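You operate a simulated robot arm through the tools that you are given. There is no shell and no other tool.

You are at the controls of a simulated robot arm. One attempt, no reset.

TASK
Blow out the oiler's motor and lay it in the rack's empty cradle.
Fine: press the oiler button once, for one AIR cycle; end with the lever on CLOSED and the hood closed.
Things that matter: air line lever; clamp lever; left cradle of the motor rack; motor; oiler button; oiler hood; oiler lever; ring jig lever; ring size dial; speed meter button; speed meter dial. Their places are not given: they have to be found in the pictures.

It is judged by the outcome, as a careful person would: the job done as asked, and still so three seconds after it is handed in. It fails if anything else is knocked over, pushed out of place, dropped, spilled or broken.

THE ROBOT
A 6-joint arm with a two-finger parallel gripper, fixed in place. Base frame: the origin is at the foot of the arm, x ahead of it, y to its left, z up; the work surface is at about z = 20. Lengths are in mm, angles in degrees, forces in N, time in s.
With the tool pointing down near the work surface it reaches from about 140 to 480 mm from the base axis. Its first joint turns from -72.0 to 72.0 degrees. Payload 0.65 kg.
Tool frame: the origin (TCP) lies between the finger pads and is the grasp point; the fingertips stand 25 mm ahead of it; z points along the fingers, y is the line along which they close. Largest opening 76 mm; finger width 18, thickness 10; the body of the gripper, 36 by 78 mm, starts 45 mm behind the TCP.
Orientation is told as [roll, pitch, yaw] about the base's x, y, z axes, in that order, counted from this pose: with the fingers straight down and closing along the base's y, the tool's x points along the base's -x, its y along +y and its z along -z.

THE INTERFACE
- The arm moves only by the tool jog_arm. Its argument "commands" is a list of rows, each a list of 3 entries, a list of its own where there are three numbers: the shift along the base's x, y, z in units of 20 mm (1.0 is 20 mm), then the turn, a rotation vector about the base's x, y, z in units of 8 degrees (1.0 is 8 degrees), then the opening, from 0 (shut) to 1 (fully open). In form: [[[dx, dy, dz], [ax, ay, az], fingers], ...]. A call has 1 to 20 rows; each row shifts and turns the commanded pose from where the row before left it. A call with a number of a shift or a turn outside -1 to 1 is refused whole. Each row takes 0.2 s and may step no farther than 50 mm and 8.6 degrees from the row before; otherwise, or with a gripper value out of range, the whole call is refused. A pose out of reach is approached as far as the arm can. The call stops where the force on the tool passes 50 N (or 10 N more than at its start, if that is more) or the arm is blocked; 0.2 s more then pass. The fingers move at their own pace (about 108 mm/s each) and stop on an object; they squeeze with about 39 N. The grip force told is the motor's: it shows also when the fingers shut on nothing. Time passes only in rows, and 0.2 s behind the last, so rows that do not move let the fingers close. The reply holds the time, the measured pose of the TCP, the force on the tool along the base axes, the opening and the grip force, in the units named above and with some noise, with the torque about the TCP (base axes, N m) and any sound that the robot's microphone picked up, and new pictures: "show" is both (left out), scene, wrist or none.
- Cameras (640 x 400 px; columns grow to the right, rows downward): "scene" is fixed at [69.6, 293, 390.2]; the picture's right is [-0.56, -0.83, 0.00], its down [-0.58, 0.39, -0.72] and it looks along [0.60, -0.40, -0.70] (base axes); focal length 214 px, centre (320, 200). "wrist" rides on the gripper at [58, 11, -81] in the tool frame; the picture's right is [-0.18, 0.98, 0.00], its down [-0.75, -0.14, -0.64] and it looks along [-0.63, -0.12, 0.77] (tool axes); focal length 243 px, centre (320, 200).
- probe_pixels(camera, pixels): there is no depth. For up to 12 entries [column, row, z] of the newest picture of that camera ("zoom" is the newest enlarged one), the place [x, y] in the base frame at which the ray of that pixel passes the height z, good to about 3 mm. No time passes.
- close_up(camera, box): a new picture of the part [left, top, right, bottom] of that camera's present view, enlarged. No time passes.
- finish_job(): hands the job in; it is judged then, once.

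Open the gripper and draw the arm clear of the work before you hand the job in, unless the task says otherwise.

The tools are called after "Call:" by a JSON object that holds its "name" and its "arguments". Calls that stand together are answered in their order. jog_arm: Moves the arm, as the interface text tells. Its arguments: {"type":"object","properties":{"commands":{"type":"array","items":{"type":"array"}},"show":{"type":"string","enum":["both","scene","wrist","none"]}},"required":["commands"]} The other tools are called the same way: probe_pixels (camera, pixels) gives the place at which the rays of pixels pass given heights; close_up (camera, box) takes an enlarged picture of a part of a camera's view; finish_job () hands the job in.

At the start:

```text
t: 0.0
eef_pos: [221.0, 5.7, 311.1]
tcp_rot: [0.0, -0.1, 0.0]
force: [-0.1, 0.1, -0.1]
moment: [-0.01, -0.04, 0.0]
width: 76.0
grasp_force: 0.1
```

scene: 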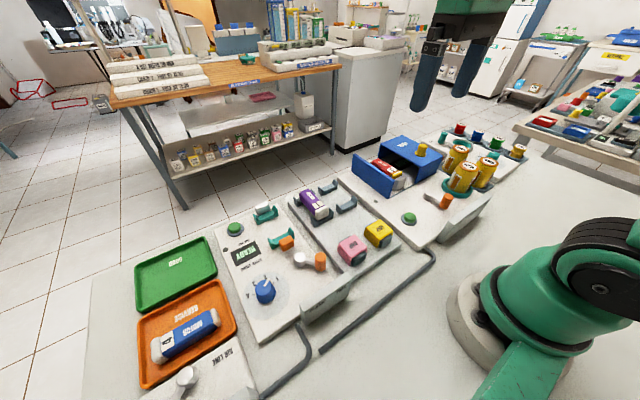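
wrist: 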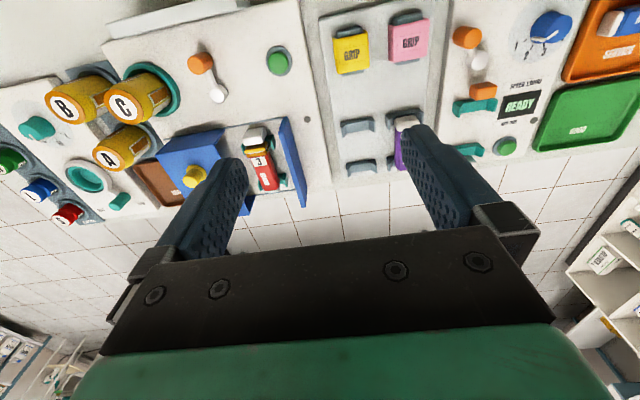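

The scene shows a blue box (oiler?) around (400,165) with a red motor inside, a rack with a purple motor at (315,205), and levers. I'll enlarge these regions to identify them.

Call:
{"name": "close_up", "arguments": {"camera": "scene", "box": [340, 110, 540, 235]}}

Call:
{"name": "close_up", "arguments": {"camera": "scene", "box": [210, 170, 410, 295]}}

Call:
{"name": "close_up", "arguments": {"camera": "wrist", "box": [0, 0, 320, 230]}}

Call:
{"name": "close_up", "arguments": {"camera": "wrist", "box": [300, 0, 640, 220]}}

```text
3.20 times, centred on (440, 172) of scene
```

zoom: 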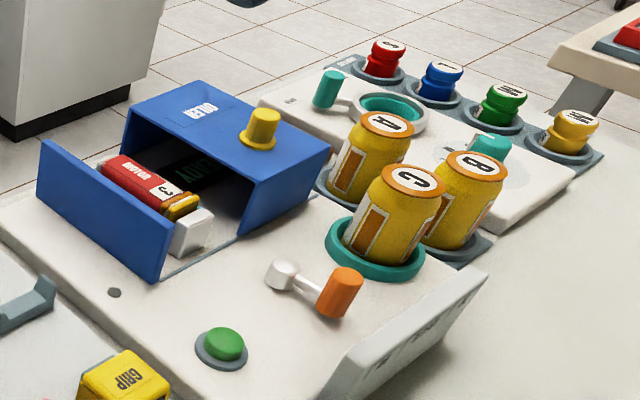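

```text
3.20 times, centred on (310, 232) of scene
```

zoom: 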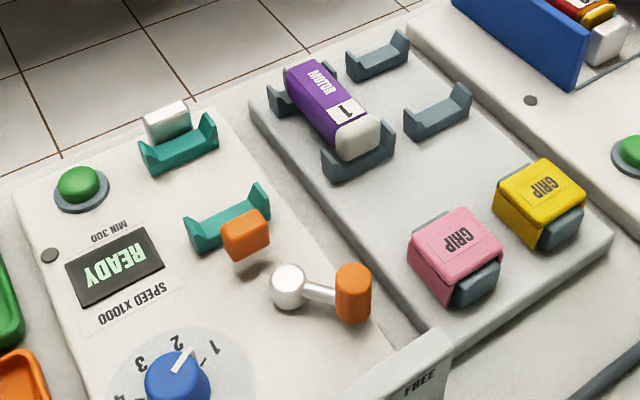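

```text
1.74 times, centred on (160, 115) of wrist
```

zoom: 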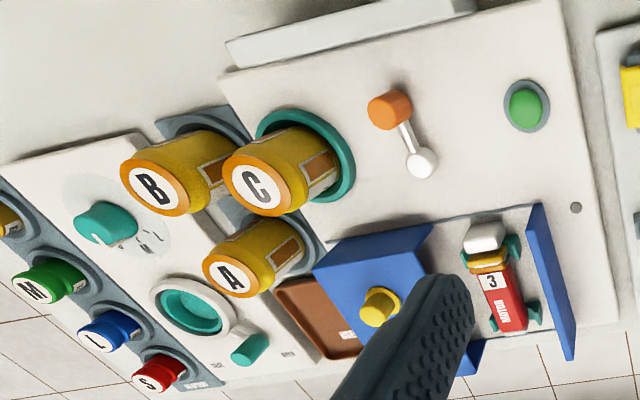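

```text
1.82 times, centred on (470, 110) of wrist
```

zoom: 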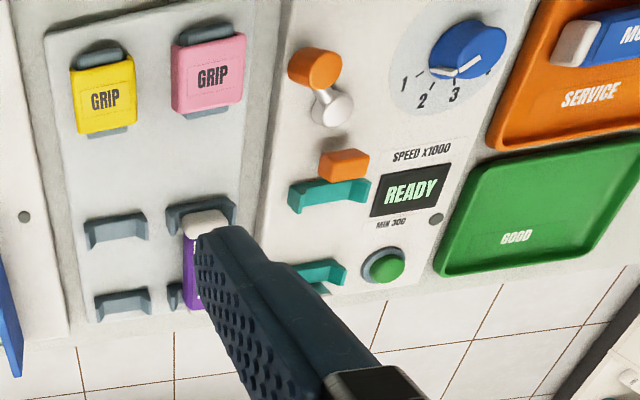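

Now I'll look at the air line panel at the scene's bottom left and at the labels on the oiler front faces.

Call:
{"name": "close_up", "arguments": {"camera": "scene", "box": [120, 300, 320, 400]}}

Call:
{"name": "close_up", "arguments": {"camera": "scene", "box": [400, 170, 500, 250]}}

Call:
{"name": "close_up", "arguments": {"camera": "scene", "box": [280, 240, 380, 330]}}

Call:
{"name": "close_up", "arguments": {"camera": "scene", "box": [360, 130, 440, 210]}}

```text
3.20 times, centred on (220, 350) of scene
```

zoom: 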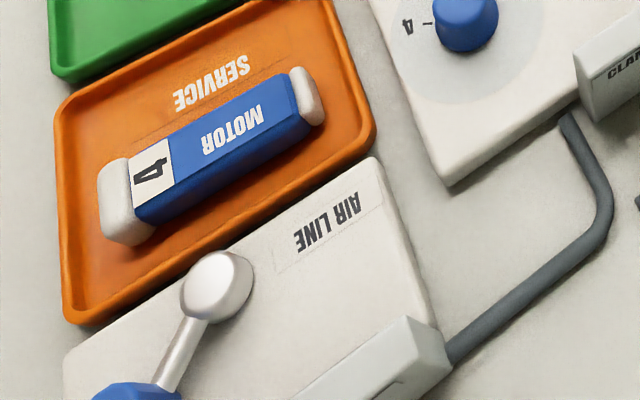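

```text
5.00 times, centred on (450, 210) of scene
```

zoom: 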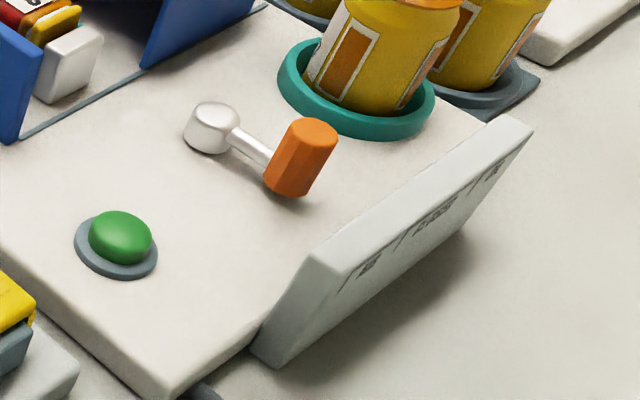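

```text
4.44 times, centred on (330, 285) of scene
```

zoom: 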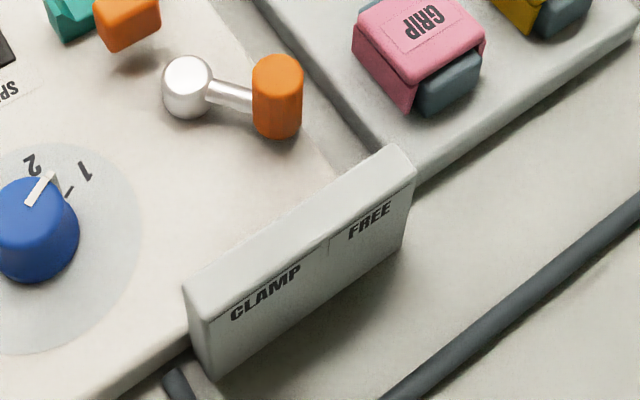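

```text
5.00 times, centred on (400, 170) of scene
```

zoom: 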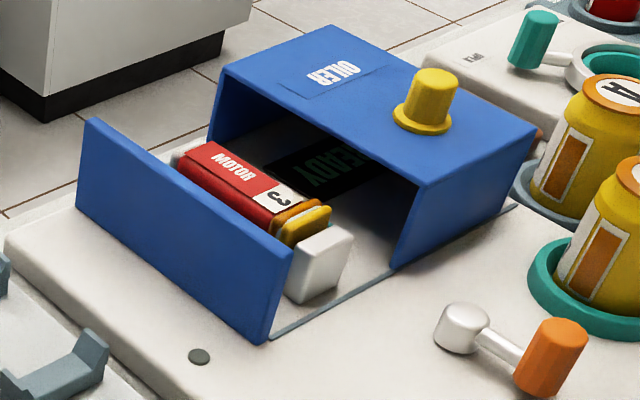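

The front label plates can't be read from here. I'll probe a few points to get rough coordinates before moving the wrist camera for a better look.

Call:
{"name": "probe_pixels", "arguments": {"camera": "scene", "pixels": [[409, 218, 45], [445, 203, 50], [429, 196, 50], [422, 148, 110], [470, 205, 40], [185, 378, 50], [320, 262, 50], [300, 260, 50], [330, 188, 50], [347, 206, 50], [393, 178, 65], [378, 236, 50]]}}

Call:
{"name": "probe_pixels", "arguments": {"camera": "wrist", "pixels": [[278, 61, 45], [200, 61, 55], [217, 95, 50], [195, 176, 110], [258, 135, 60], [263, 170, 60], [356, 126, 45], [362, 165, 45], [465, 37, 55], [478, 62, 50]]}}

```text
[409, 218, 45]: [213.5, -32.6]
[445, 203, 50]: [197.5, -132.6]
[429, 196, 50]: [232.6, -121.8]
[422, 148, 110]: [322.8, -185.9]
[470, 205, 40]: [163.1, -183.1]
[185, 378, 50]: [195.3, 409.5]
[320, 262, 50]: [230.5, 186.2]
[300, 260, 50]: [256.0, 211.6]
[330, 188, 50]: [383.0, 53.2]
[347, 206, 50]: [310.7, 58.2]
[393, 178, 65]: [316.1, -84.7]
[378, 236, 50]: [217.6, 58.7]
```

```text
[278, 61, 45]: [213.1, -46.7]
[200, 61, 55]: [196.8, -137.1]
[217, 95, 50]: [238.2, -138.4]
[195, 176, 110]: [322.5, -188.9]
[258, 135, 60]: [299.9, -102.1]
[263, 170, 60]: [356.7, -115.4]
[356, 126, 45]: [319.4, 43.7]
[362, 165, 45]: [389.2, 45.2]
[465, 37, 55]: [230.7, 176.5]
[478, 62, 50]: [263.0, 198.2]
```

Triangulating puts the oiler lever knob near (199,-143,41), its hub near (243,-147), the hood knob near (324,-190,107) and the button near (217,-50,30). I'll pull the wrist back and lower it over the oiler to read its labels.

Call:
{"name": "jog_arm", "arguments": {"commands": [[[-0.6, -0.95, -0.7], [0, 0, 0], 1], [[-0.6, -0.95, -0.7], [0, 0, 0], 1], [[-0.6, -0.95, -0.7], [0, 0, 0], 1], [[-0.6, -0.95, -0.7], [0, 0, 0], 1], [[-0.6, -0.95, -0.7], [0, 0, 0], 1], [[-0.6, -0.95, -0.7], [0, 0, 0], 1]]}}

```text
t: 1.4
eef_pos: [149.1, -107.2, 224.1]
tcp_rot: [-0.1, -0.1, 0.0]
force: [0.5, 0.0, -0.2]
moment: [0.01, 0.03, 0.0]
width: 76.0
grasp_force: 0.1
```

scene: 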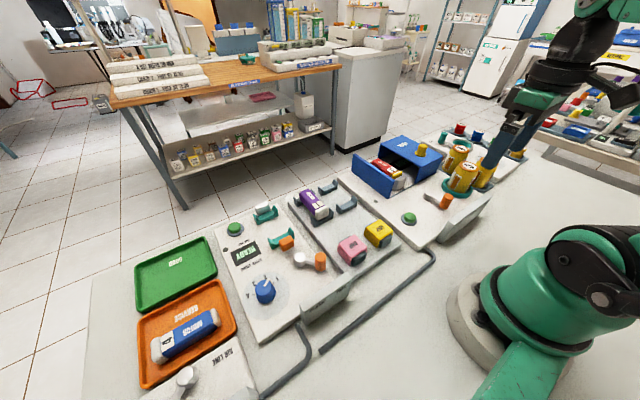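
wrist: 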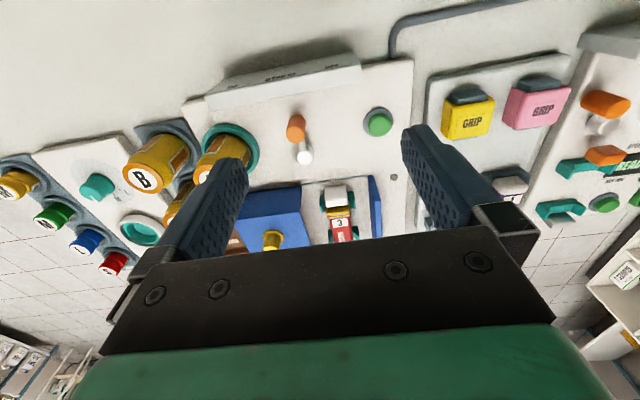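

Call:
{"name": "close_up", "arguments": {"camera": "wrist", "box": [190, 30, 400, 160]}}

```text
3.05 times, centred on (295, 95) of wrist
```

zoom: 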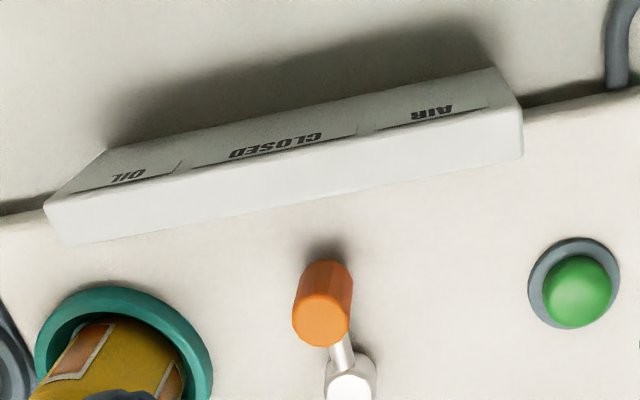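

The oiler plate reads AIR on the left (+y), CLOSED in the middle and OIL on the right, and the lever now points at CLOSED. I'll refine positions here before looking at the air line.

Call:
{"name": "probe_pixels", "arguments": {"camera": "wrist", "pixels": [[296, 134, 45], [304, 157, 40], [379, 122, 35], [335, 70, 40], [287, 78, 40], [236, 89, 40], [272, 240, 107], [340, 222, 60], [376, 207, 60], [394, 177, 30], [336, 195, 50]]}}

Call:
{"name": "close_up", "arguments": {"camera": "wrist", "box": [230, 150, 430, 260]}}

```text
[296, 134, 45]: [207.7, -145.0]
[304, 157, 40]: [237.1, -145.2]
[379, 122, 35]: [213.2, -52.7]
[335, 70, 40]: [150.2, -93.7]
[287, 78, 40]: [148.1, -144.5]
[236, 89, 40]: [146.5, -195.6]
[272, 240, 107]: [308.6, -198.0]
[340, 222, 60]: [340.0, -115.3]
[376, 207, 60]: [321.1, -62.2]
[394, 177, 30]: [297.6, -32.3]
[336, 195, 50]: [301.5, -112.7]
```

```text
3.20 times, centred on (330, 205) of wrist
```

zoom: 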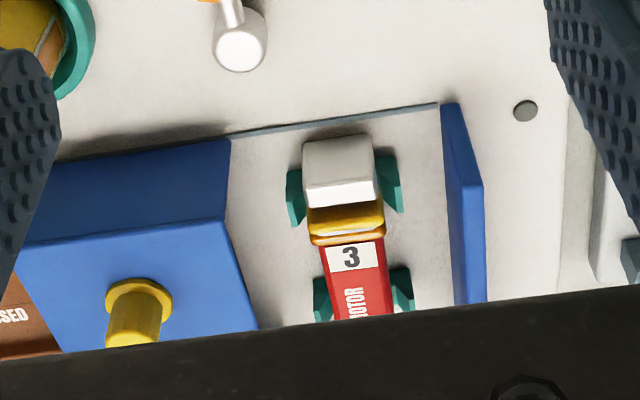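

The hood slides along y toward the blue end plate at about y=-62. Now I'll go look at the air line lever on the far left.

Call:
{"name": "jog_arm", "arguments": {"commands": [[[0.2, 0.9, 0.6], [0, 0, 0], 1], [[0.2, 1, 0.6], [0, 0, 0], 1], [[0, 1, 0.5], [0, 0, 0], 1], [[0, 1, 0.3], [0, 0, 0], 1], [[0, 1, 0], [0, 0, 0], 1], [[0, 1, 0], [0, 0, 0], 1], [[0, 1, 0], [0, 0, 0], 1], [[0, 1, 0], [0, 0, 0], 1], [[0, 1, 0], [0, 0, 0], 1], [[0, 1, 0], [0, 0, 0], 1], [[0, 1, 0], [0, 0, 0], 1], [[0, 1, 0], [0, 0, 0], 1], [[0, 1, 0], [0, 0, 0], 1], [[-0.2, 1, 0], [0, 0, 0], 1], [[-0.2, 1, 0], [0, 0, 0], 1], [[-0.2, 1, 0], [0, 0, 0], 1], [[-0.2, 1, 0], [0, 0, 0], 1]]}}

```text
t: 5.0
eef_pos: [142.0, 231.1, 266.3]
tcp_rot: [-0.2, -0.1, 0.0]
force: [0.3, 0.6, -0.2]
moment: [-0.04, -0.01, 0.02]
width: 76.0
grasp_force: 0.0
```

scene: 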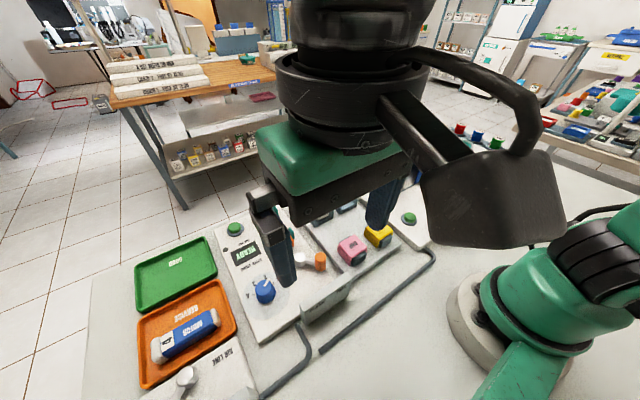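
wrist: 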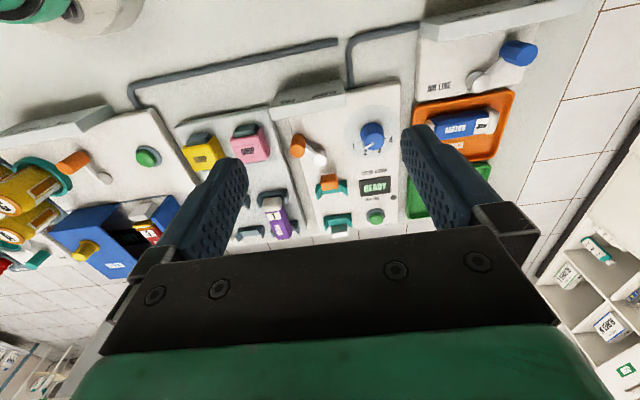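

Call:
{"name": "close_up", "arguments": {"camera": "wrist", "box": [400, 0, 600, 110]}}

Call:
{"name": "close_up", "arguments": {"camera": "wrist", "box": [170, 60, 410, 250]}}

Call:
{"name": "probe_pixels", "arguments": {"camera": "wrist", "pixels": [[517, 52, 45], [478, 80, 40], [440, 40, 40], [500, 20, 40]]}}

```text
3.20 times, centred on (500, 55) of wrist
```

zoom: 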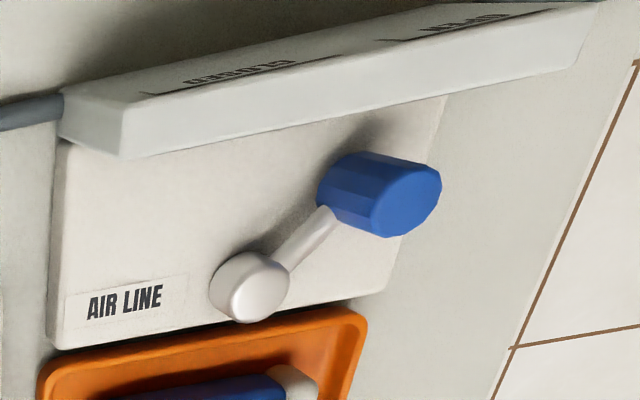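

```text
2.11 times, centred on (290, 155) of wrist
```

zoom: 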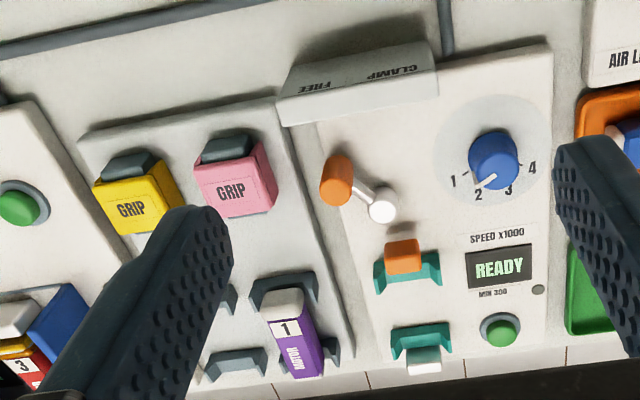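

```text
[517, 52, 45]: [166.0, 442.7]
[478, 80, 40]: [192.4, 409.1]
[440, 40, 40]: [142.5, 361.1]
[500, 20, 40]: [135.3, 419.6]
```

The air line lever points to OPEN and the clamp lever to FREE, so neither needs touching. I'll probe where those labels sit relative to their levers, to learn the lever angle per label.

Call:
{"name": "probe_pixels", "arguments": {"camera": "wrist", "pixels": [[472, 23, 35], [544, 8, 35], [517, 58, 42], [481, 88, 35], [319, 101, 35], [356, 95, 35], [330, 145, 42], [350, 157, 35]]}}

Call:
{"name": "probe_pixels", "arguments": {"camera": "scene", "pixels": [[320, 262, 42], [300, 260, 35]]}}

```text
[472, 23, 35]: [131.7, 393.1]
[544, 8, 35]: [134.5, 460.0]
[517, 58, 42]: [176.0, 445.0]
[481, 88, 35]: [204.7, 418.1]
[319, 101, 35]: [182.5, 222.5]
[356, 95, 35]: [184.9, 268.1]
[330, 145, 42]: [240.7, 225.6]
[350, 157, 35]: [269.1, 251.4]
```

```text
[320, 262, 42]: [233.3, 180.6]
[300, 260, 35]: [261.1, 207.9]
```

The two-position levers sit about 45° from the -x direction. Next I move back above the oiler for a closer look at the hood knob and motor.

Call:
{"name": "jog_arm", "arguments": {"commands": [[[0.4, -1, 0], [0, 0, 0], 1], [[0.4, -1, 0], [0, 0, 0], 1], [[0.4, -1, 0], [0, 0, 0], 1], [[0.4, -1, 0], [0, 0, 0], 1], [[0.4, -1, 0], [0, 0, 0], 1], [[0.4, -1, 0], [0, 0, 0], 1], [[0.4, -1, 0], [0, 0, 0], 1], [[0.4, -1, 0], [0, 0, 0], 1], [[0.4, -1, 0], [0, 0, 0], 1], [[0.4, -1, 0], [0, 0, 0], 1], [[0.4, -1, 0], [0, 0, 0], 1], [[0.4, -1, 0], [0, 0, 0], 1], [[0.4, -1, 0], [0, 0, 0], 1], [[0.4, -1, 0], [0, 0, 0], 1], [[0.4, -1, 0], [0, 0, 0], 1], [[0.4, -1, 0], [0, 0, 0], 1], [[0.4, -1, 0], [0, 0, 0], 1], [[0.4, -1, 0], [0, 0, 0], 1]]}}

```text
t: 8.8
eef_pos: [286.2, -130.5, 264.8]
tcp_rot: [-0.1, -0.1, -0.1]
force: [-0.1, -0.4, 0.0]
moment: [0.0, 0.01, 0.02]
width: 76.2
grasp_force: 0.0
```

scene: 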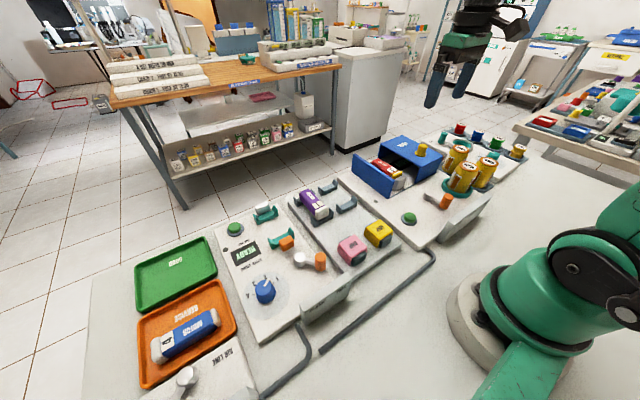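
wrist: 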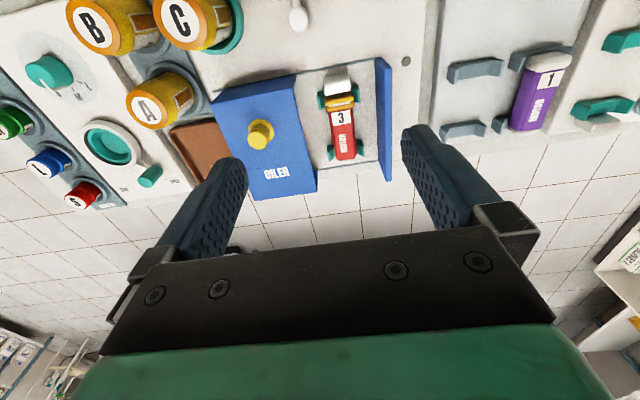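

Call:
{"name": "close_up", "arguments": {"camera": "wrist", "box": [160, 50, 420, 212]}}

Call:
{"name": "probe_pixels", "arguments": {"camera": "wrist", "pixels": [[260, 134, 110], [257, 140, 96], [338, 87, 60], [342, 118, 60], [346, 155, 60], [321, 99, 45], [356, 97, 45], [379, 60, 80], [389, 180, 80], [214, 104, 90], [298, 88, 90]]}}

Call:
{"name": "probe_pixels", "arguments": {"camera": "scene", "pixels": [[422, 146, 110], [385, 165, 60], [396, 172, 60], [408, 181, 60]]}}

```text
2.46 times, centred on (290, 131) of wrist
```

zoom: 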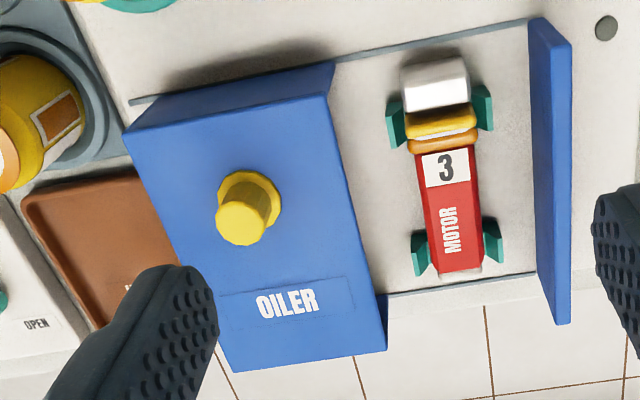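

```text
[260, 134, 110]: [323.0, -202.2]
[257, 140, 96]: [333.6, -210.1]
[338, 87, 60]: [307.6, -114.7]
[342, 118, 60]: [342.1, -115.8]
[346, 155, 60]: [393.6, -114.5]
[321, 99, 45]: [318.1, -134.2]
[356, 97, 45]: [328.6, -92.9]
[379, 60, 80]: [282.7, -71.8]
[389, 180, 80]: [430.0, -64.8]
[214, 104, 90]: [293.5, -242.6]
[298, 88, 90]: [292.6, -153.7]
```

```text
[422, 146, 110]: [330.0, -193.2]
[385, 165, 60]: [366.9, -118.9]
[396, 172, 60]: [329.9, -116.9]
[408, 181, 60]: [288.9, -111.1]
```

The hood knob is near (331,-205) with its top around z≈103, and motor 3 is centred near (344,-115) with its top at z≈60. I'll descend to just above the hood knob.

Call:
{"name": "jog_arm", "arguments": {"commands": [[[0.375, -0.62, -0.9], [0, 0, 0], 0.8], [[0.375, -0.62, -0.9], [0, 0, 0], 0.8], [[0.375, -0.62, -0.9], [0, 0, 0], 0.8], [[0.375, -0.62, -0.9], [0, 0, 0], 0.8], [[0.375, -0.62, -0.9], [0, 0, 0], 0.8], [[0.375, -0.62, -0.9], [0, 0, 0], 0.8]]}}

```text
t: 10.2
eef_pos: [331.5, -205.6, 158.0]
tcp_rot: [-0.1, -0.1, 0.0]
force: [-0.1, 0.5, -0.2]
moment: [-0.02, -0.02, 0.03]
width: 60.9
grasp_force: 0.1
```

scene: 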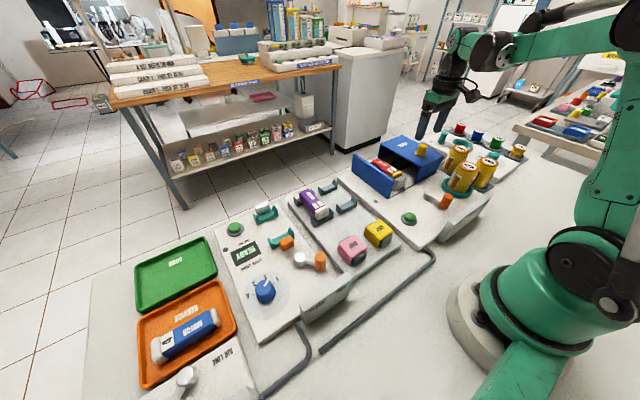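
wrist: 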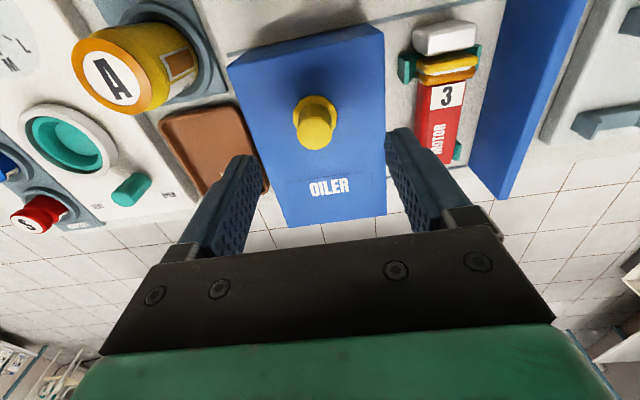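

Call:
{"name": "close_up", "arguments": {"camera": "wrist", "box": [220, 20, 500, 200]}}

Call:
{"name": "close_up", "arguments": {"camera": "scene", "box": [360, 80, 500, 210]}}

```text
2.22 times, centred on (360, 110) of wrist
```

zoom: 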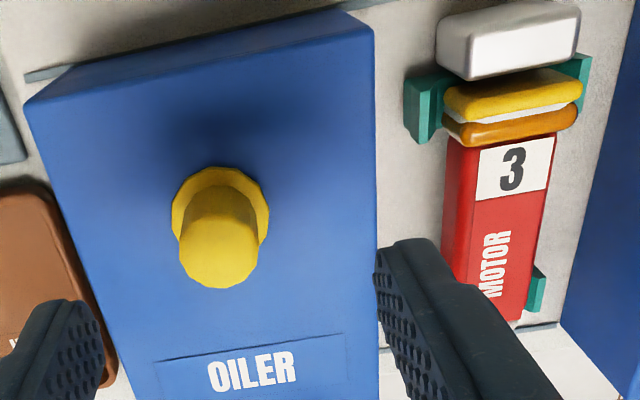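

```text
3.08 times, centred on (430, 145) of scene
```

zoom: 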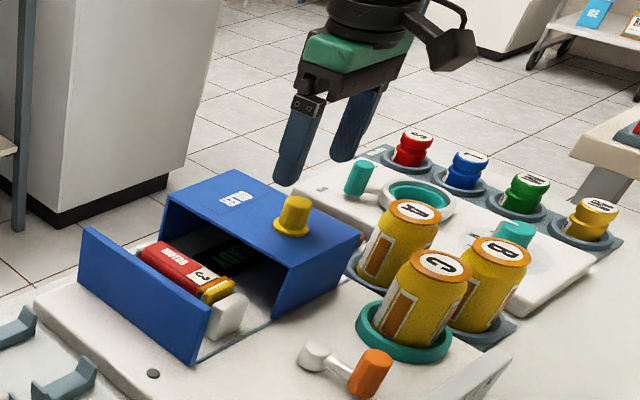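

The knob is at about (336,-208.5), top near z≈103, so I shift slightly and lower until the fingertips straddle it. Then I'll close on it.

Call:
{"name": "jog_arm", "arguments": {"commands": [[[0.22, -0.15, -0.6], [0, 0, 0], 0.8], [[0, 0, -0.9], [0, 0, 0], 0.8], [[0, 0, -0.9], [0, 0, 0], 0.8]]}}

```text
t: 11.0
eef_pos: [336.0, -206.3, 109.8]
tcp_rot: [0.0, -0.1, 0.0]
force: [0.3, 0.2, -0.6]
moment: [0.01, -0.02, 0.0]
width: 60.7
grasp_force: 0.1
```

scene: 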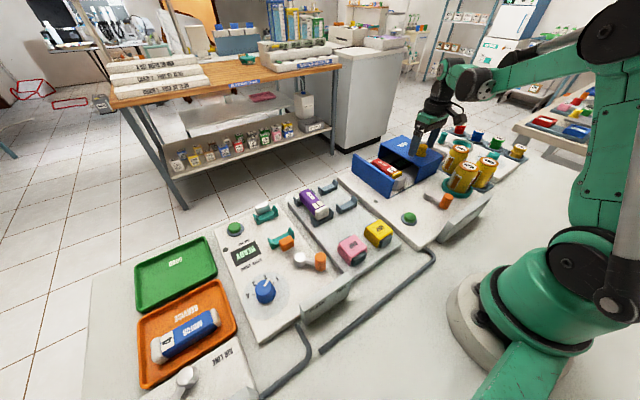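
wrist: 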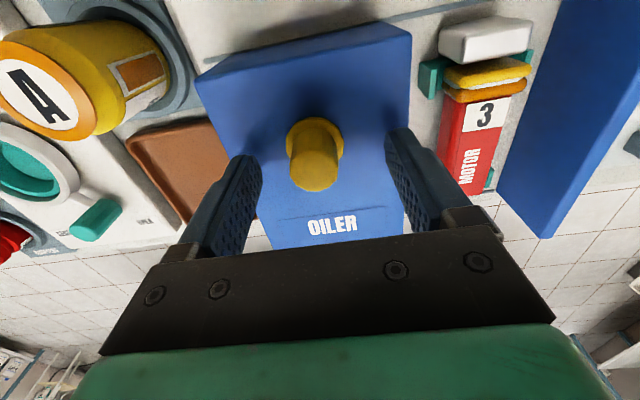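

The knob (314,172) lies between the fingers. I'll lower 3 mm more and close.

Call:
{"name": "jog_arm", "arguments": {"commands": [[[0, -0.08, -0.15], [0, 0, 0], 0.6], [[0, 0, 0], [0, 0, 0], 0], [[0, 0, 0], [0, 0, 0], 0], [[0, 0, 0], [0, 0, 0], 0]], "show": "wrist"}}

```text
t: 12.0
eef_pos: [335.9, -208.8, 109.2]
tcp_rot: [-0.2, -0.2, 0.1]
force: [1.9, -0.2, -4.1]
moment: [0.42, 0.02, -0.01]
width: 21.5
grasp_force: 38.3
```

wrist: 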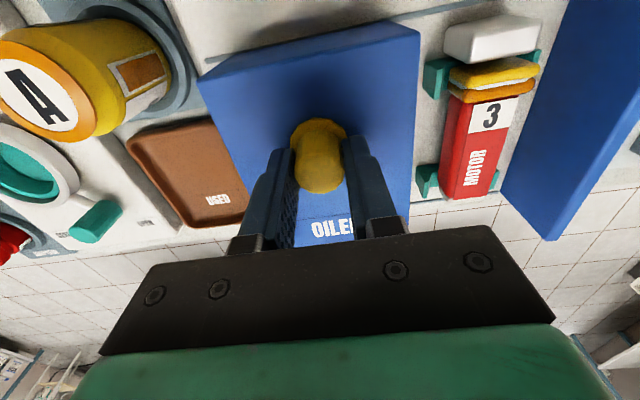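

The knob is gripped (21.5 mm). I slide the hood in +y toward the end plate, watching for the stop.

Call:
{"name": "jog_arm", "arguments": {"commands": [[[0, 0.5, 0.02], [0, 0, 0], 0], [[0, 0.5, 0], [0, 0, 0], 0], [[0, 0.5, 0], [0, 0, 0], 0], [[0, 0.5, 0], [0, 0, 0], 0]]}}

```text
t: 13.0
eef_pos: [336.0, -168.3, 108.2]
tcp_rot: [-0.1, -0.1, -0.1]
force: [-3.5, -0.9, -6.1]
moment: [0.4, -0.03, -0.01]
width: 21.3
grasp_force: 38.0
```

scene: 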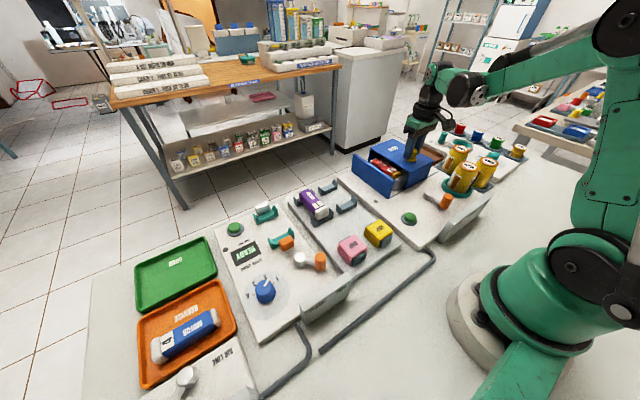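
wrist: 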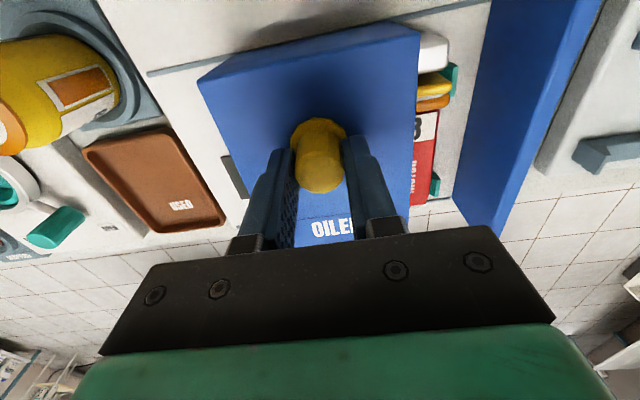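

The hood slides freely, with about 45 mm of gap left. I continue in smaller steps until it stops.

Call:
{"name": "jog_arm", "arguments": {"commands": [[[0, 0.5, 0.03], [0, 0, 0], 0], [[0, 0.5, 0.03], [0, 0, 0], 0], [[0, 0.5, 0], [0, 0, 0], 0], [[0, 0.3, 0], [0, 0, 0], 0], [[0, 0.2, 0], [0, 0, 0], 0]]}}

```text
t: 14.2
eef_pos: [333.8, -128.1, 109.3]
tcp_rot: [-0.2, 0.0, -0.1]
force: [-4.7, 0.5, -16.9]
moment: [0.39, -0.33, -0.03]
width: 21.0
grasp_force: 38.4
```

scene: 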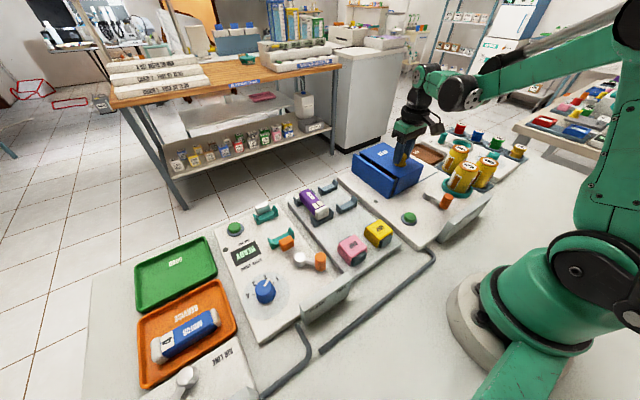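
wrist: 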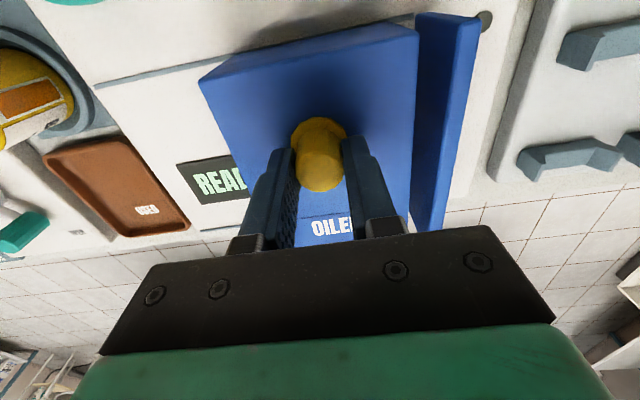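

A remaining gap of about 5–10 mm shows at (415,100), with a -17 N vertical force from my upward drift. I'll check the rail's direction before the last bit.

Call:
{"name": "probe_pixels", "arguments": {"camera": "wrist", "pixels": [[97, 84, 30], [240, 55, 30], [410, 17, 80], [417, 30, 75], [412, 200, 75], [420, 12, 80], [472, 22, 80]]}}

Call:
{"name": "close_up", "arguments": {"camera": "wrist", "box": [180, 0, 500, 240]}}

```text
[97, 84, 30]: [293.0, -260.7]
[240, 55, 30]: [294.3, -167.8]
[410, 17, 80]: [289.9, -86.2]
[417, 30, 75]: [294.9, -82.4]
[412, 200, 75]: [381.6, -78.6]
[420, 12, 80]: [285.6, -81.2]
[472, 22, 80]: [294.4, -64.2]
```

```text
1.67 times, centred on (340, 120) of wrist
```

zoom: 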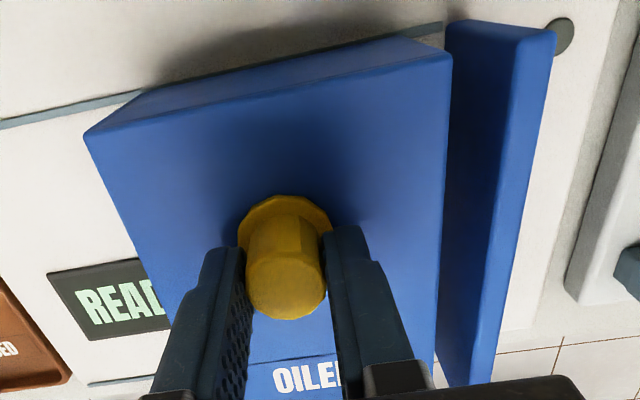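

The rail runs along y and about 8 mm remain. I ease down 1 mm and push on until I feel the stop.

Call:
{"name": "jog_arm", "arguments": {"commands": [[[0.03, 0, -0.06], [0, 0, 0], 0], [[0.03, 0.2, 0], [0, 0, 0], 0], [[0, 0.15, 0], [0, 0, 0], 0], [[0, 0.1, 0], [0, 0, 0], 0]]}}

```text
t: 15.0
eef_pos: [335.5, -121.7, 108.6]
tcp_rot: [-0.1, 0.2, -0.2]
force: [-2.2, -1.1, 7.2]
moment: [0.8, -0.29, 0.05]
width: 20.9
grasp_force: 38.0
stopped in row 4: the force on the tool passed its limit at 52 N (the readings are from after the stop); the commanded pose is now the measured one
```

scene: 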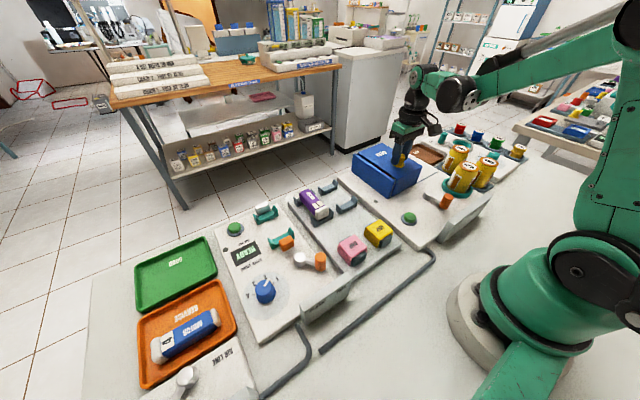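
wrist: 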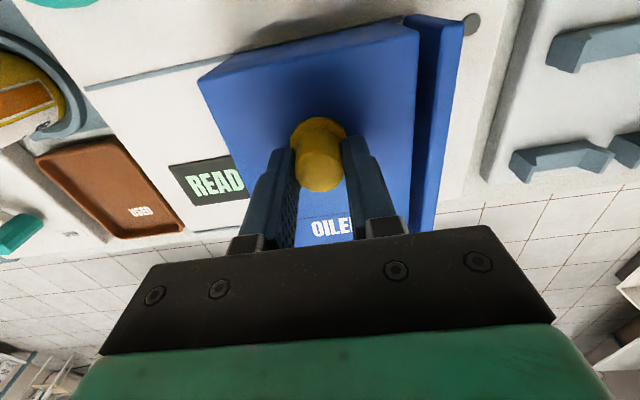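

The hood hit its stop at y≈-122 and the gap to the plate is closed. I release, rise, and move over the oiler lever.

Call:
{"name": "jog_arm", "arguments": {"commands": [[[0, 0, 0], [0, 0, 0], 0.6], [[0, 0, 0.2], [0, 0, 0], 0.6], [[0, 0, 1], [0, 0, 0], 0.6], [[0, 0, 1], [0, 0, 0], 0.6], [[-0.9, -0.15, 0.5], [0, 0, 0], 0.6], [[-1, -0.15, 0], [0, 0, 0], 0.6], [[-1, -0.15, 0], [0, 0, 0], 0.6], [[-1, -0.15, 0], [0, 0, 0], 0.6], [[-1, -0.15, -0.5], [0, 0, 0], 0.6], [[-0.9, -0.15, -0.5], [0, 0, 0], 0.6], [[-0.8, -0.15, -0.5], [0, 0, 0], 0.6]]}}

```text
t: 17.4
eef_pos: [204.2, -141.6, 132.5]
tcp_rot: [0.0, 0.2, -0.1]
force: [-0.2, -0.3, -0.5]
moment: [0.01, 0.01, -0.04]
width: 45.8
grasp_force: 0.1
```

scene: 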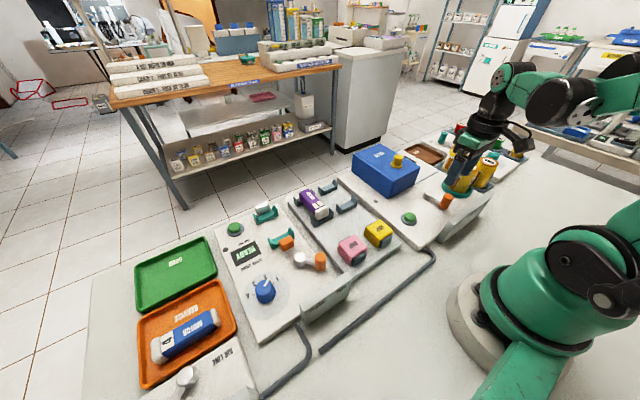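
wrist: 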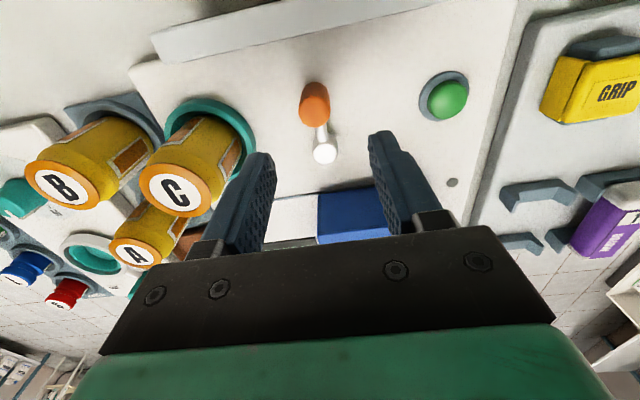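

Call:
{"name": "close_up", "arguments": {"camera": "wrist", "box": [220, 50, 480, 212]}}

Call:
{"name": "probe_pixels", "arguments": {"camera": "wrist", "pixels": [[315, 109, 52], [313, 90, 35], [325, 153, 38], [447, 98, 35], [222, 110, 95]]}}

Call:
{"name": "probe_pixels", "arguments": {"camera": "scene", "pixels": [[446, 196, 52], [428, 193, 38], [409, 216, 35]]}}

Call:
{"name": "close_up", "arguments": {"camera": "scene", "box": [390, 160, 490, 240]}}

```text
2.46 times, centred on (350, 131) of wrist
```

zoom: 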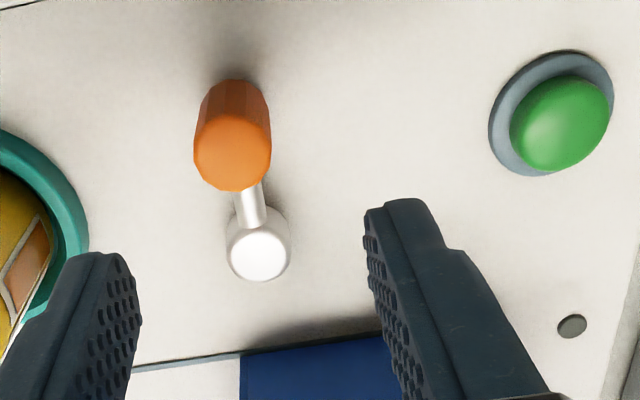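

```text
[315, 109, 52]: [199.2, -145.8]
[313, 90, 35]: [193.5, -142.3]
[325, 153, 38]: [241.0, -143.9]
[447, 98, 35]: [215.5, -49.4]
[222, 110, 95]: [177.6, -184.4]
```

```text
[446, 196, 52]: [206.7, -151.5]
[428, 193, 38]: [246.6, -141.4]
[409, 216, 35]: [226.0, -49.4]
```

```text
5.00 times, centred on (440, 200) of scene
```

zoom: 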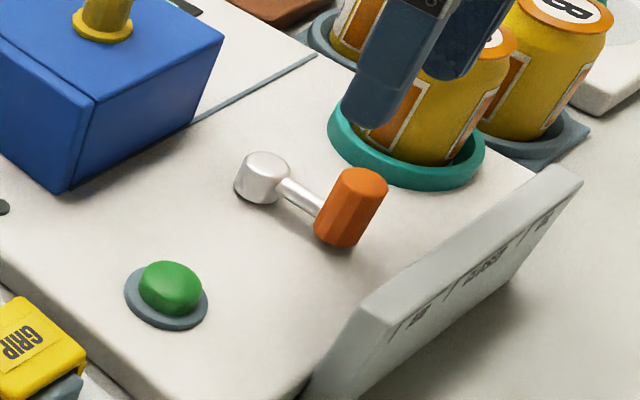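

The knob is at about (202,-145.5) with its top z≈56, and the hub is at (243,-143). I'll check can C's height and place for clearance on the -y side.

Call:
{"name": "probe_pixels", "arguments": {"camera": "wrist", "pixels": [[172, 187, 95], [172, 187, 85], [172, 187, 75], [318, 112, 57]]}}

Call:
{"name": "probe_pixels", "arguments": {"camera": "scene", "pixels": [[468, 165, 95], [468, 165, 85], [468, 165, 75], [448, 197, 57]]}}

```text
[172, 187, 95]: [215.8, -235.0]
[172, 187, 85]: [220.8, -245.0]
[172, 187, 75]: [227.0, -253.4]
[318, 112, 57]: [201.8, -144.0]
```

```text
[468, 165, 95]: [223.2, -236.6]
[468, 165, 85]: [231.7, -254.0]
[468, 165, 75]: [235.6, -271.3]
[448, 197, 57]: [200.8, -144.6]
```

Can C's nearest edge is about y=-210, so there's room. I lower around the lever knob.

Call:
{"name": "jog_arm", "arguments": {"commands": [[[-0.14, -0.15, -0.8], [0, 0, 0], 0.5], [[0, 0, -0.9], [0, 0, 0], 0.5], [[0, 0, -0.9], [0, 0, 0], 0.5], [[0, 0, -0.75], [0, 0, 0], 0.5]]}}

```text
t: 18.4
eef_pos: [200.7, -145.4, 65.2]
tcp_rot: [0.0, 0.2, -0.1]
force: [-0.3, -0.1, -0.6]
moment: [0.02, 0.01, 0.01]
width: 38.2
grasp_force: 0.1
```

scene: 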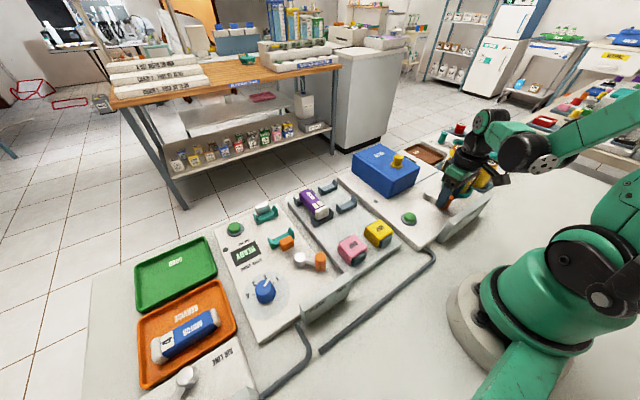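
wrist: 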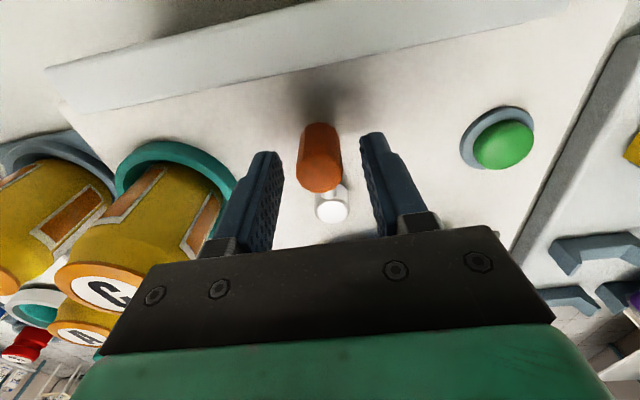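

The knob sits between the fingers at (320,160), so I close on it.

Call:
{"name": "jog_arm", "arguments": {"commands": [[[0, 0, 0], [0, 0, 0], 0.3], [[0, 0, 0], [0, 0, 0], 0], [[0, 0, 0], [0, 0, 0], 0]], "show": "wrist"}}

```text
t: 19.2
eef_pos: [200.0, -145.1, 65.1]
tcp_rot: [-0.1, 0.2, -0.1]
force: [-1.2, -3.0, -19.8]
moment: [0.32, -0.1, -0.11]
width: 20.3
grasp_force: 37.6
```

wrist: 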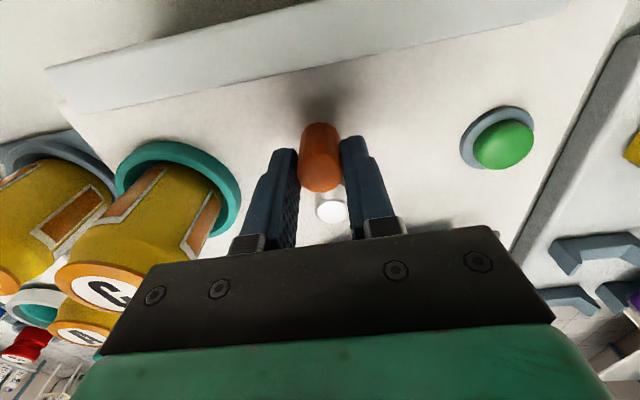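

The knob is held (20.3 mm). I swing the lever toward AIR (+y) along an arc of about 43 mm radius, yawing the tool with it, first 22°.

Call:
{"name": "jog_arm", "arguments": {"commands": [[[0.018, 0.281, 0], [0, 0, -0.9375], 0], [[0.055, 0.276, 0], [0, 0, -0.9375], 0], [[0.09, 0.267, 0], [0, 0, -0.9375], 0]]}}

```text
t: 20.0
eef_pos: [204.2, -129.9, 65.6]
tcp_rot: [-0.2, 0.4, -22.8]
force: [-11.4, 4.5, 26.2]
moment: [0.51, 0.26, -0.01]
width: 20.4
grasp_force: 37.9
```

scene: 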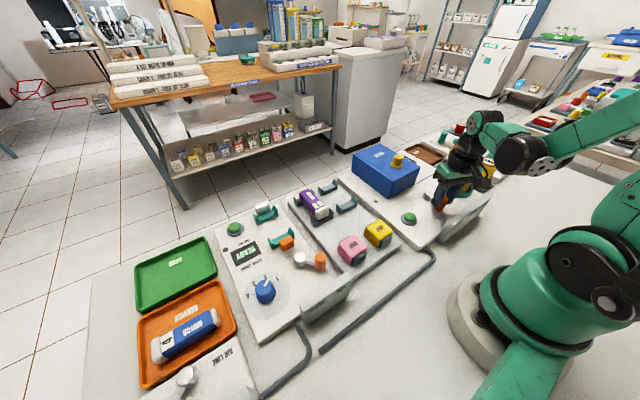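
wrist: 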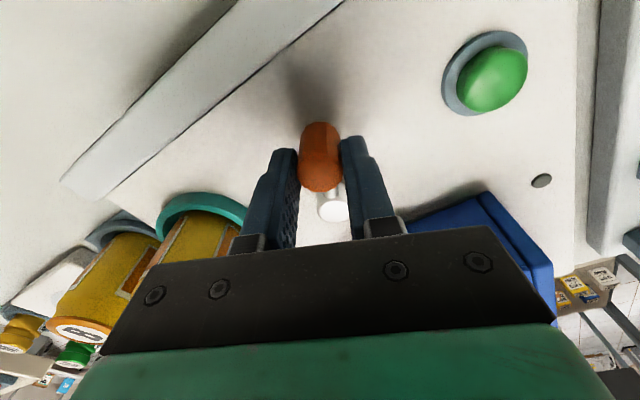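

Moving fine, with a -11 N x-force hinting the true radius is a little larger. I continue with adjusted steps.

Call:
{"name": "jog_arm", "arguments": {"commands": [[[0.09, 0.252, -0.02], [0, 0, -0.9375], 0], [[0.14, 0.24, 0], [0, 0, -0.9375], 0]]}}

```text
t: 20.6
eef_pos: [209.4, -121.2, 64.9]
tcp_rot: [-0.1, 0.0, -37.8]
force: [2.3, -5.7, -24.3]
moment: [0.26, -0.15, -0.15]
width: 20.1
grasp_force: 37.3
```

scene: 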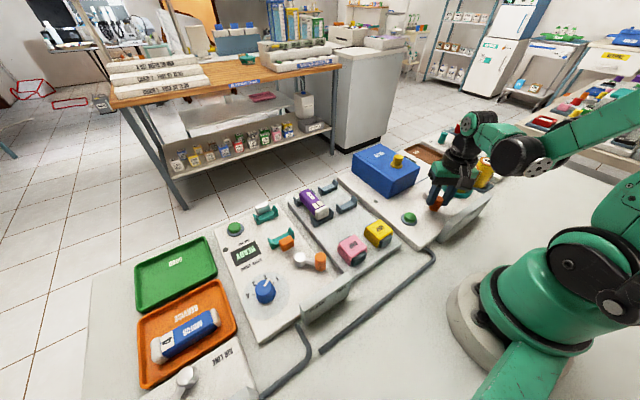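
wrist: 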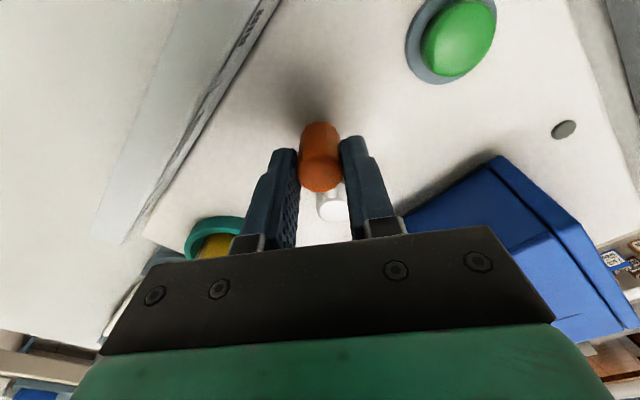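

The lever is at about 33–38°. I continue in small steps toward a stop or detent.

Call:
{"name": "jog_arm", "arguments": {"commands": [[[0.13, 0.2, 0.03], [0, 0, -0.7], 0], [[0.14, 0.18, 0], [0, 0, -0.6], 0]]}}

```text
t: 21.2
eef_pos: [214.9, -114.4, 66.5]
tcp_rot: [0.1, -0.1, -48.0]
force: [18.5, -20.4, -4.2]
moment: [-0.29, -0.83, 0.02]
width: 20.2
grasp_force: 37.8
```

scene: 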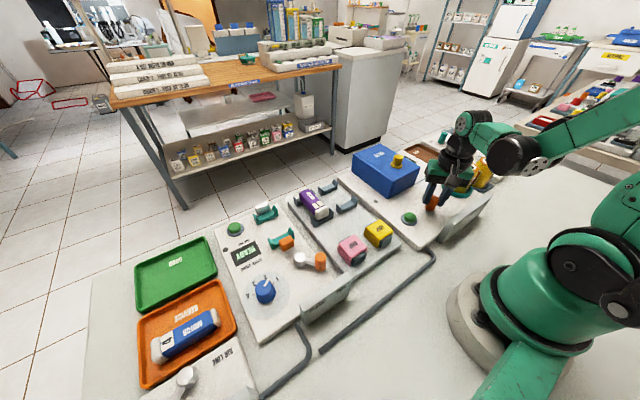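
wrist: 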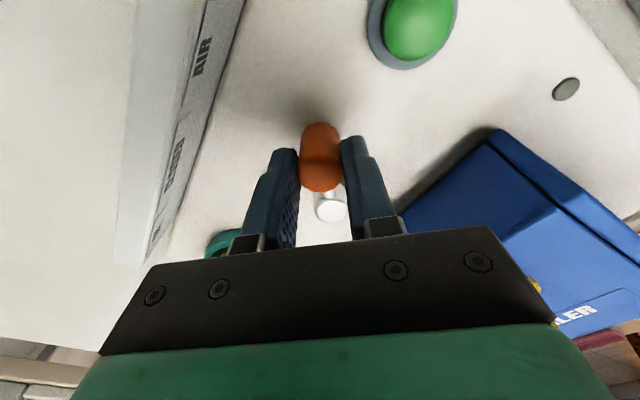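

The force is purely radial (my arc is slightly too wide), with no end stop felt yet. I correct the radius and go another 5°.

Call:
{"name": "jog_arm", "arguments": {"commands": [[[0.08, -0.08, 0], [0, 0, 0], 0], [[0.13, 0.11, 0], [0, 0, -0.6], 0]], "show": "wrist"}}

```text
t: 21.8
eef_pos: [216.9, -113.3, 64.5]
tcp_rot: [-0.2, 0.5, -53.0]
force: [-13.1, -1.4, 1.9]
moment: [0.55, 0.11, 0.16]
width: 20.3
grasp_force: 37.9
```

wrist: 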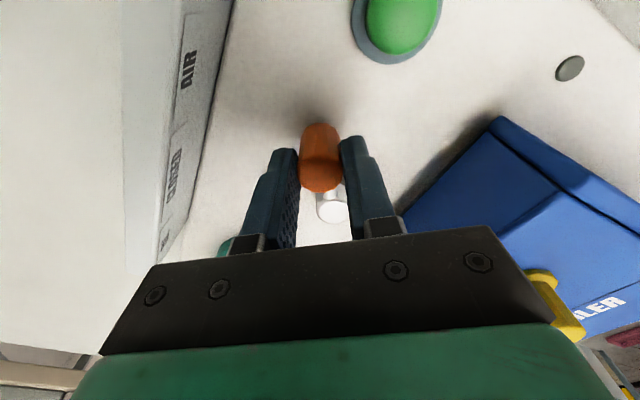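

A tangential force of about -11 N is building up at roughly 48°. One more small push to confirm it is the stop.

Call:
{"name": "jog_arm", "arguments": {"commands": [[[0.1, 0.08, 0], [0, 0, -0.3], 0], [[0, 0, 0], [0, 0, 0], 0]], "show": "wrist"}}

```text
t: 22.3
eef_pos: [217.5, -111.9, 66.2]
tcp_rot: [-0.8, 0.3, -55.3]
force: [-8.5, -7.6, -2.0]
moment: [0.24, -0.19, 0.09]
width: 20.5
grasp_force: 37.1
stopped in row 2: the force on the tool passed its limit at 53 N (the readings are from after the stop); the commanded pose is now the measured one
```

wrist: 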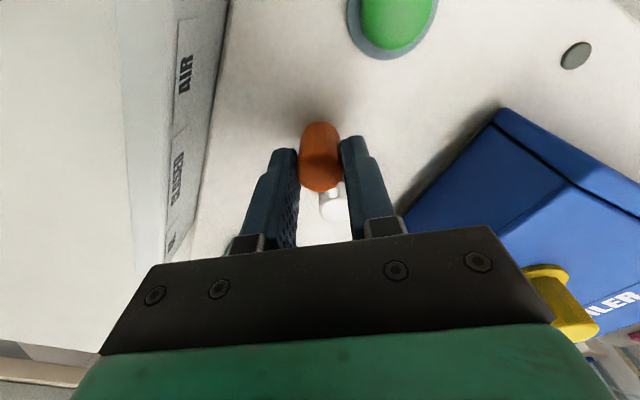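

The stop was hit, so the lever is at the AIR end. I release, rise, turn back to zero yaw and check.

Call:
{"name": "jog_arm", "arguments": {"commands": [[[0, 0, 0], [0, 0, 0], 0.5], [[0, 0, 0], [0, 0, 0], 0.5], [[0, 0, 0.8], [0, 0, 0], 0.5], [[0, 0, 1], [0, 0, 0], 0.5], [[0, 0, 1], [0, 0, 1], 0.5], [[0, 0, 1], [0, 0, 1], 0.5], [[-0.4, 0, 0], [0, 0, 1], 0.5], [[-0.4, 0, 0], [0, 0, 1], 0.5], [[0, 0, 0], [0, 0, 1], 0.5], [[0, 0, 0], [0, 0, 1], 0.5], [[0, 0, 0], [0, 0, 0.91], 0.5]]}}

```text
t: 24.7
eef_pos: [201.3, -111.3, 142.5]
tcp_rot: [-0.8, 0.3, 0.2]
force: [-0.9, 0.0, -0.3]
moment: [-0.01, -0.01, -0.04]
width: 38.2
grasp_force: 0.0
```

scene: 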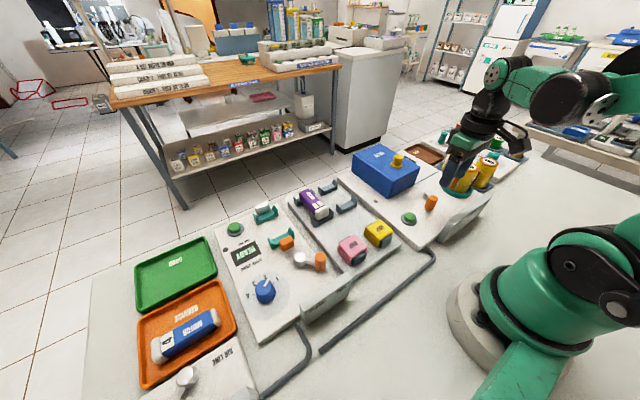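
wrist: 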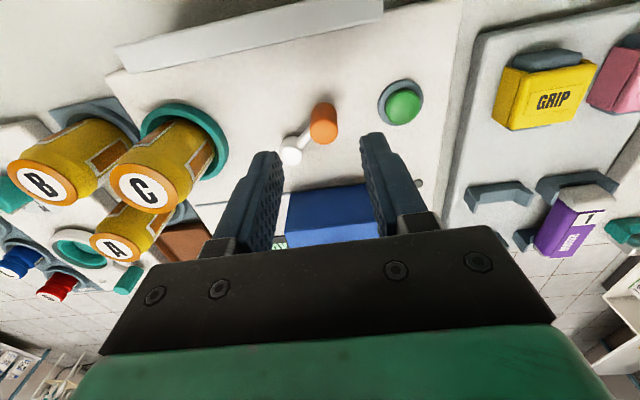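

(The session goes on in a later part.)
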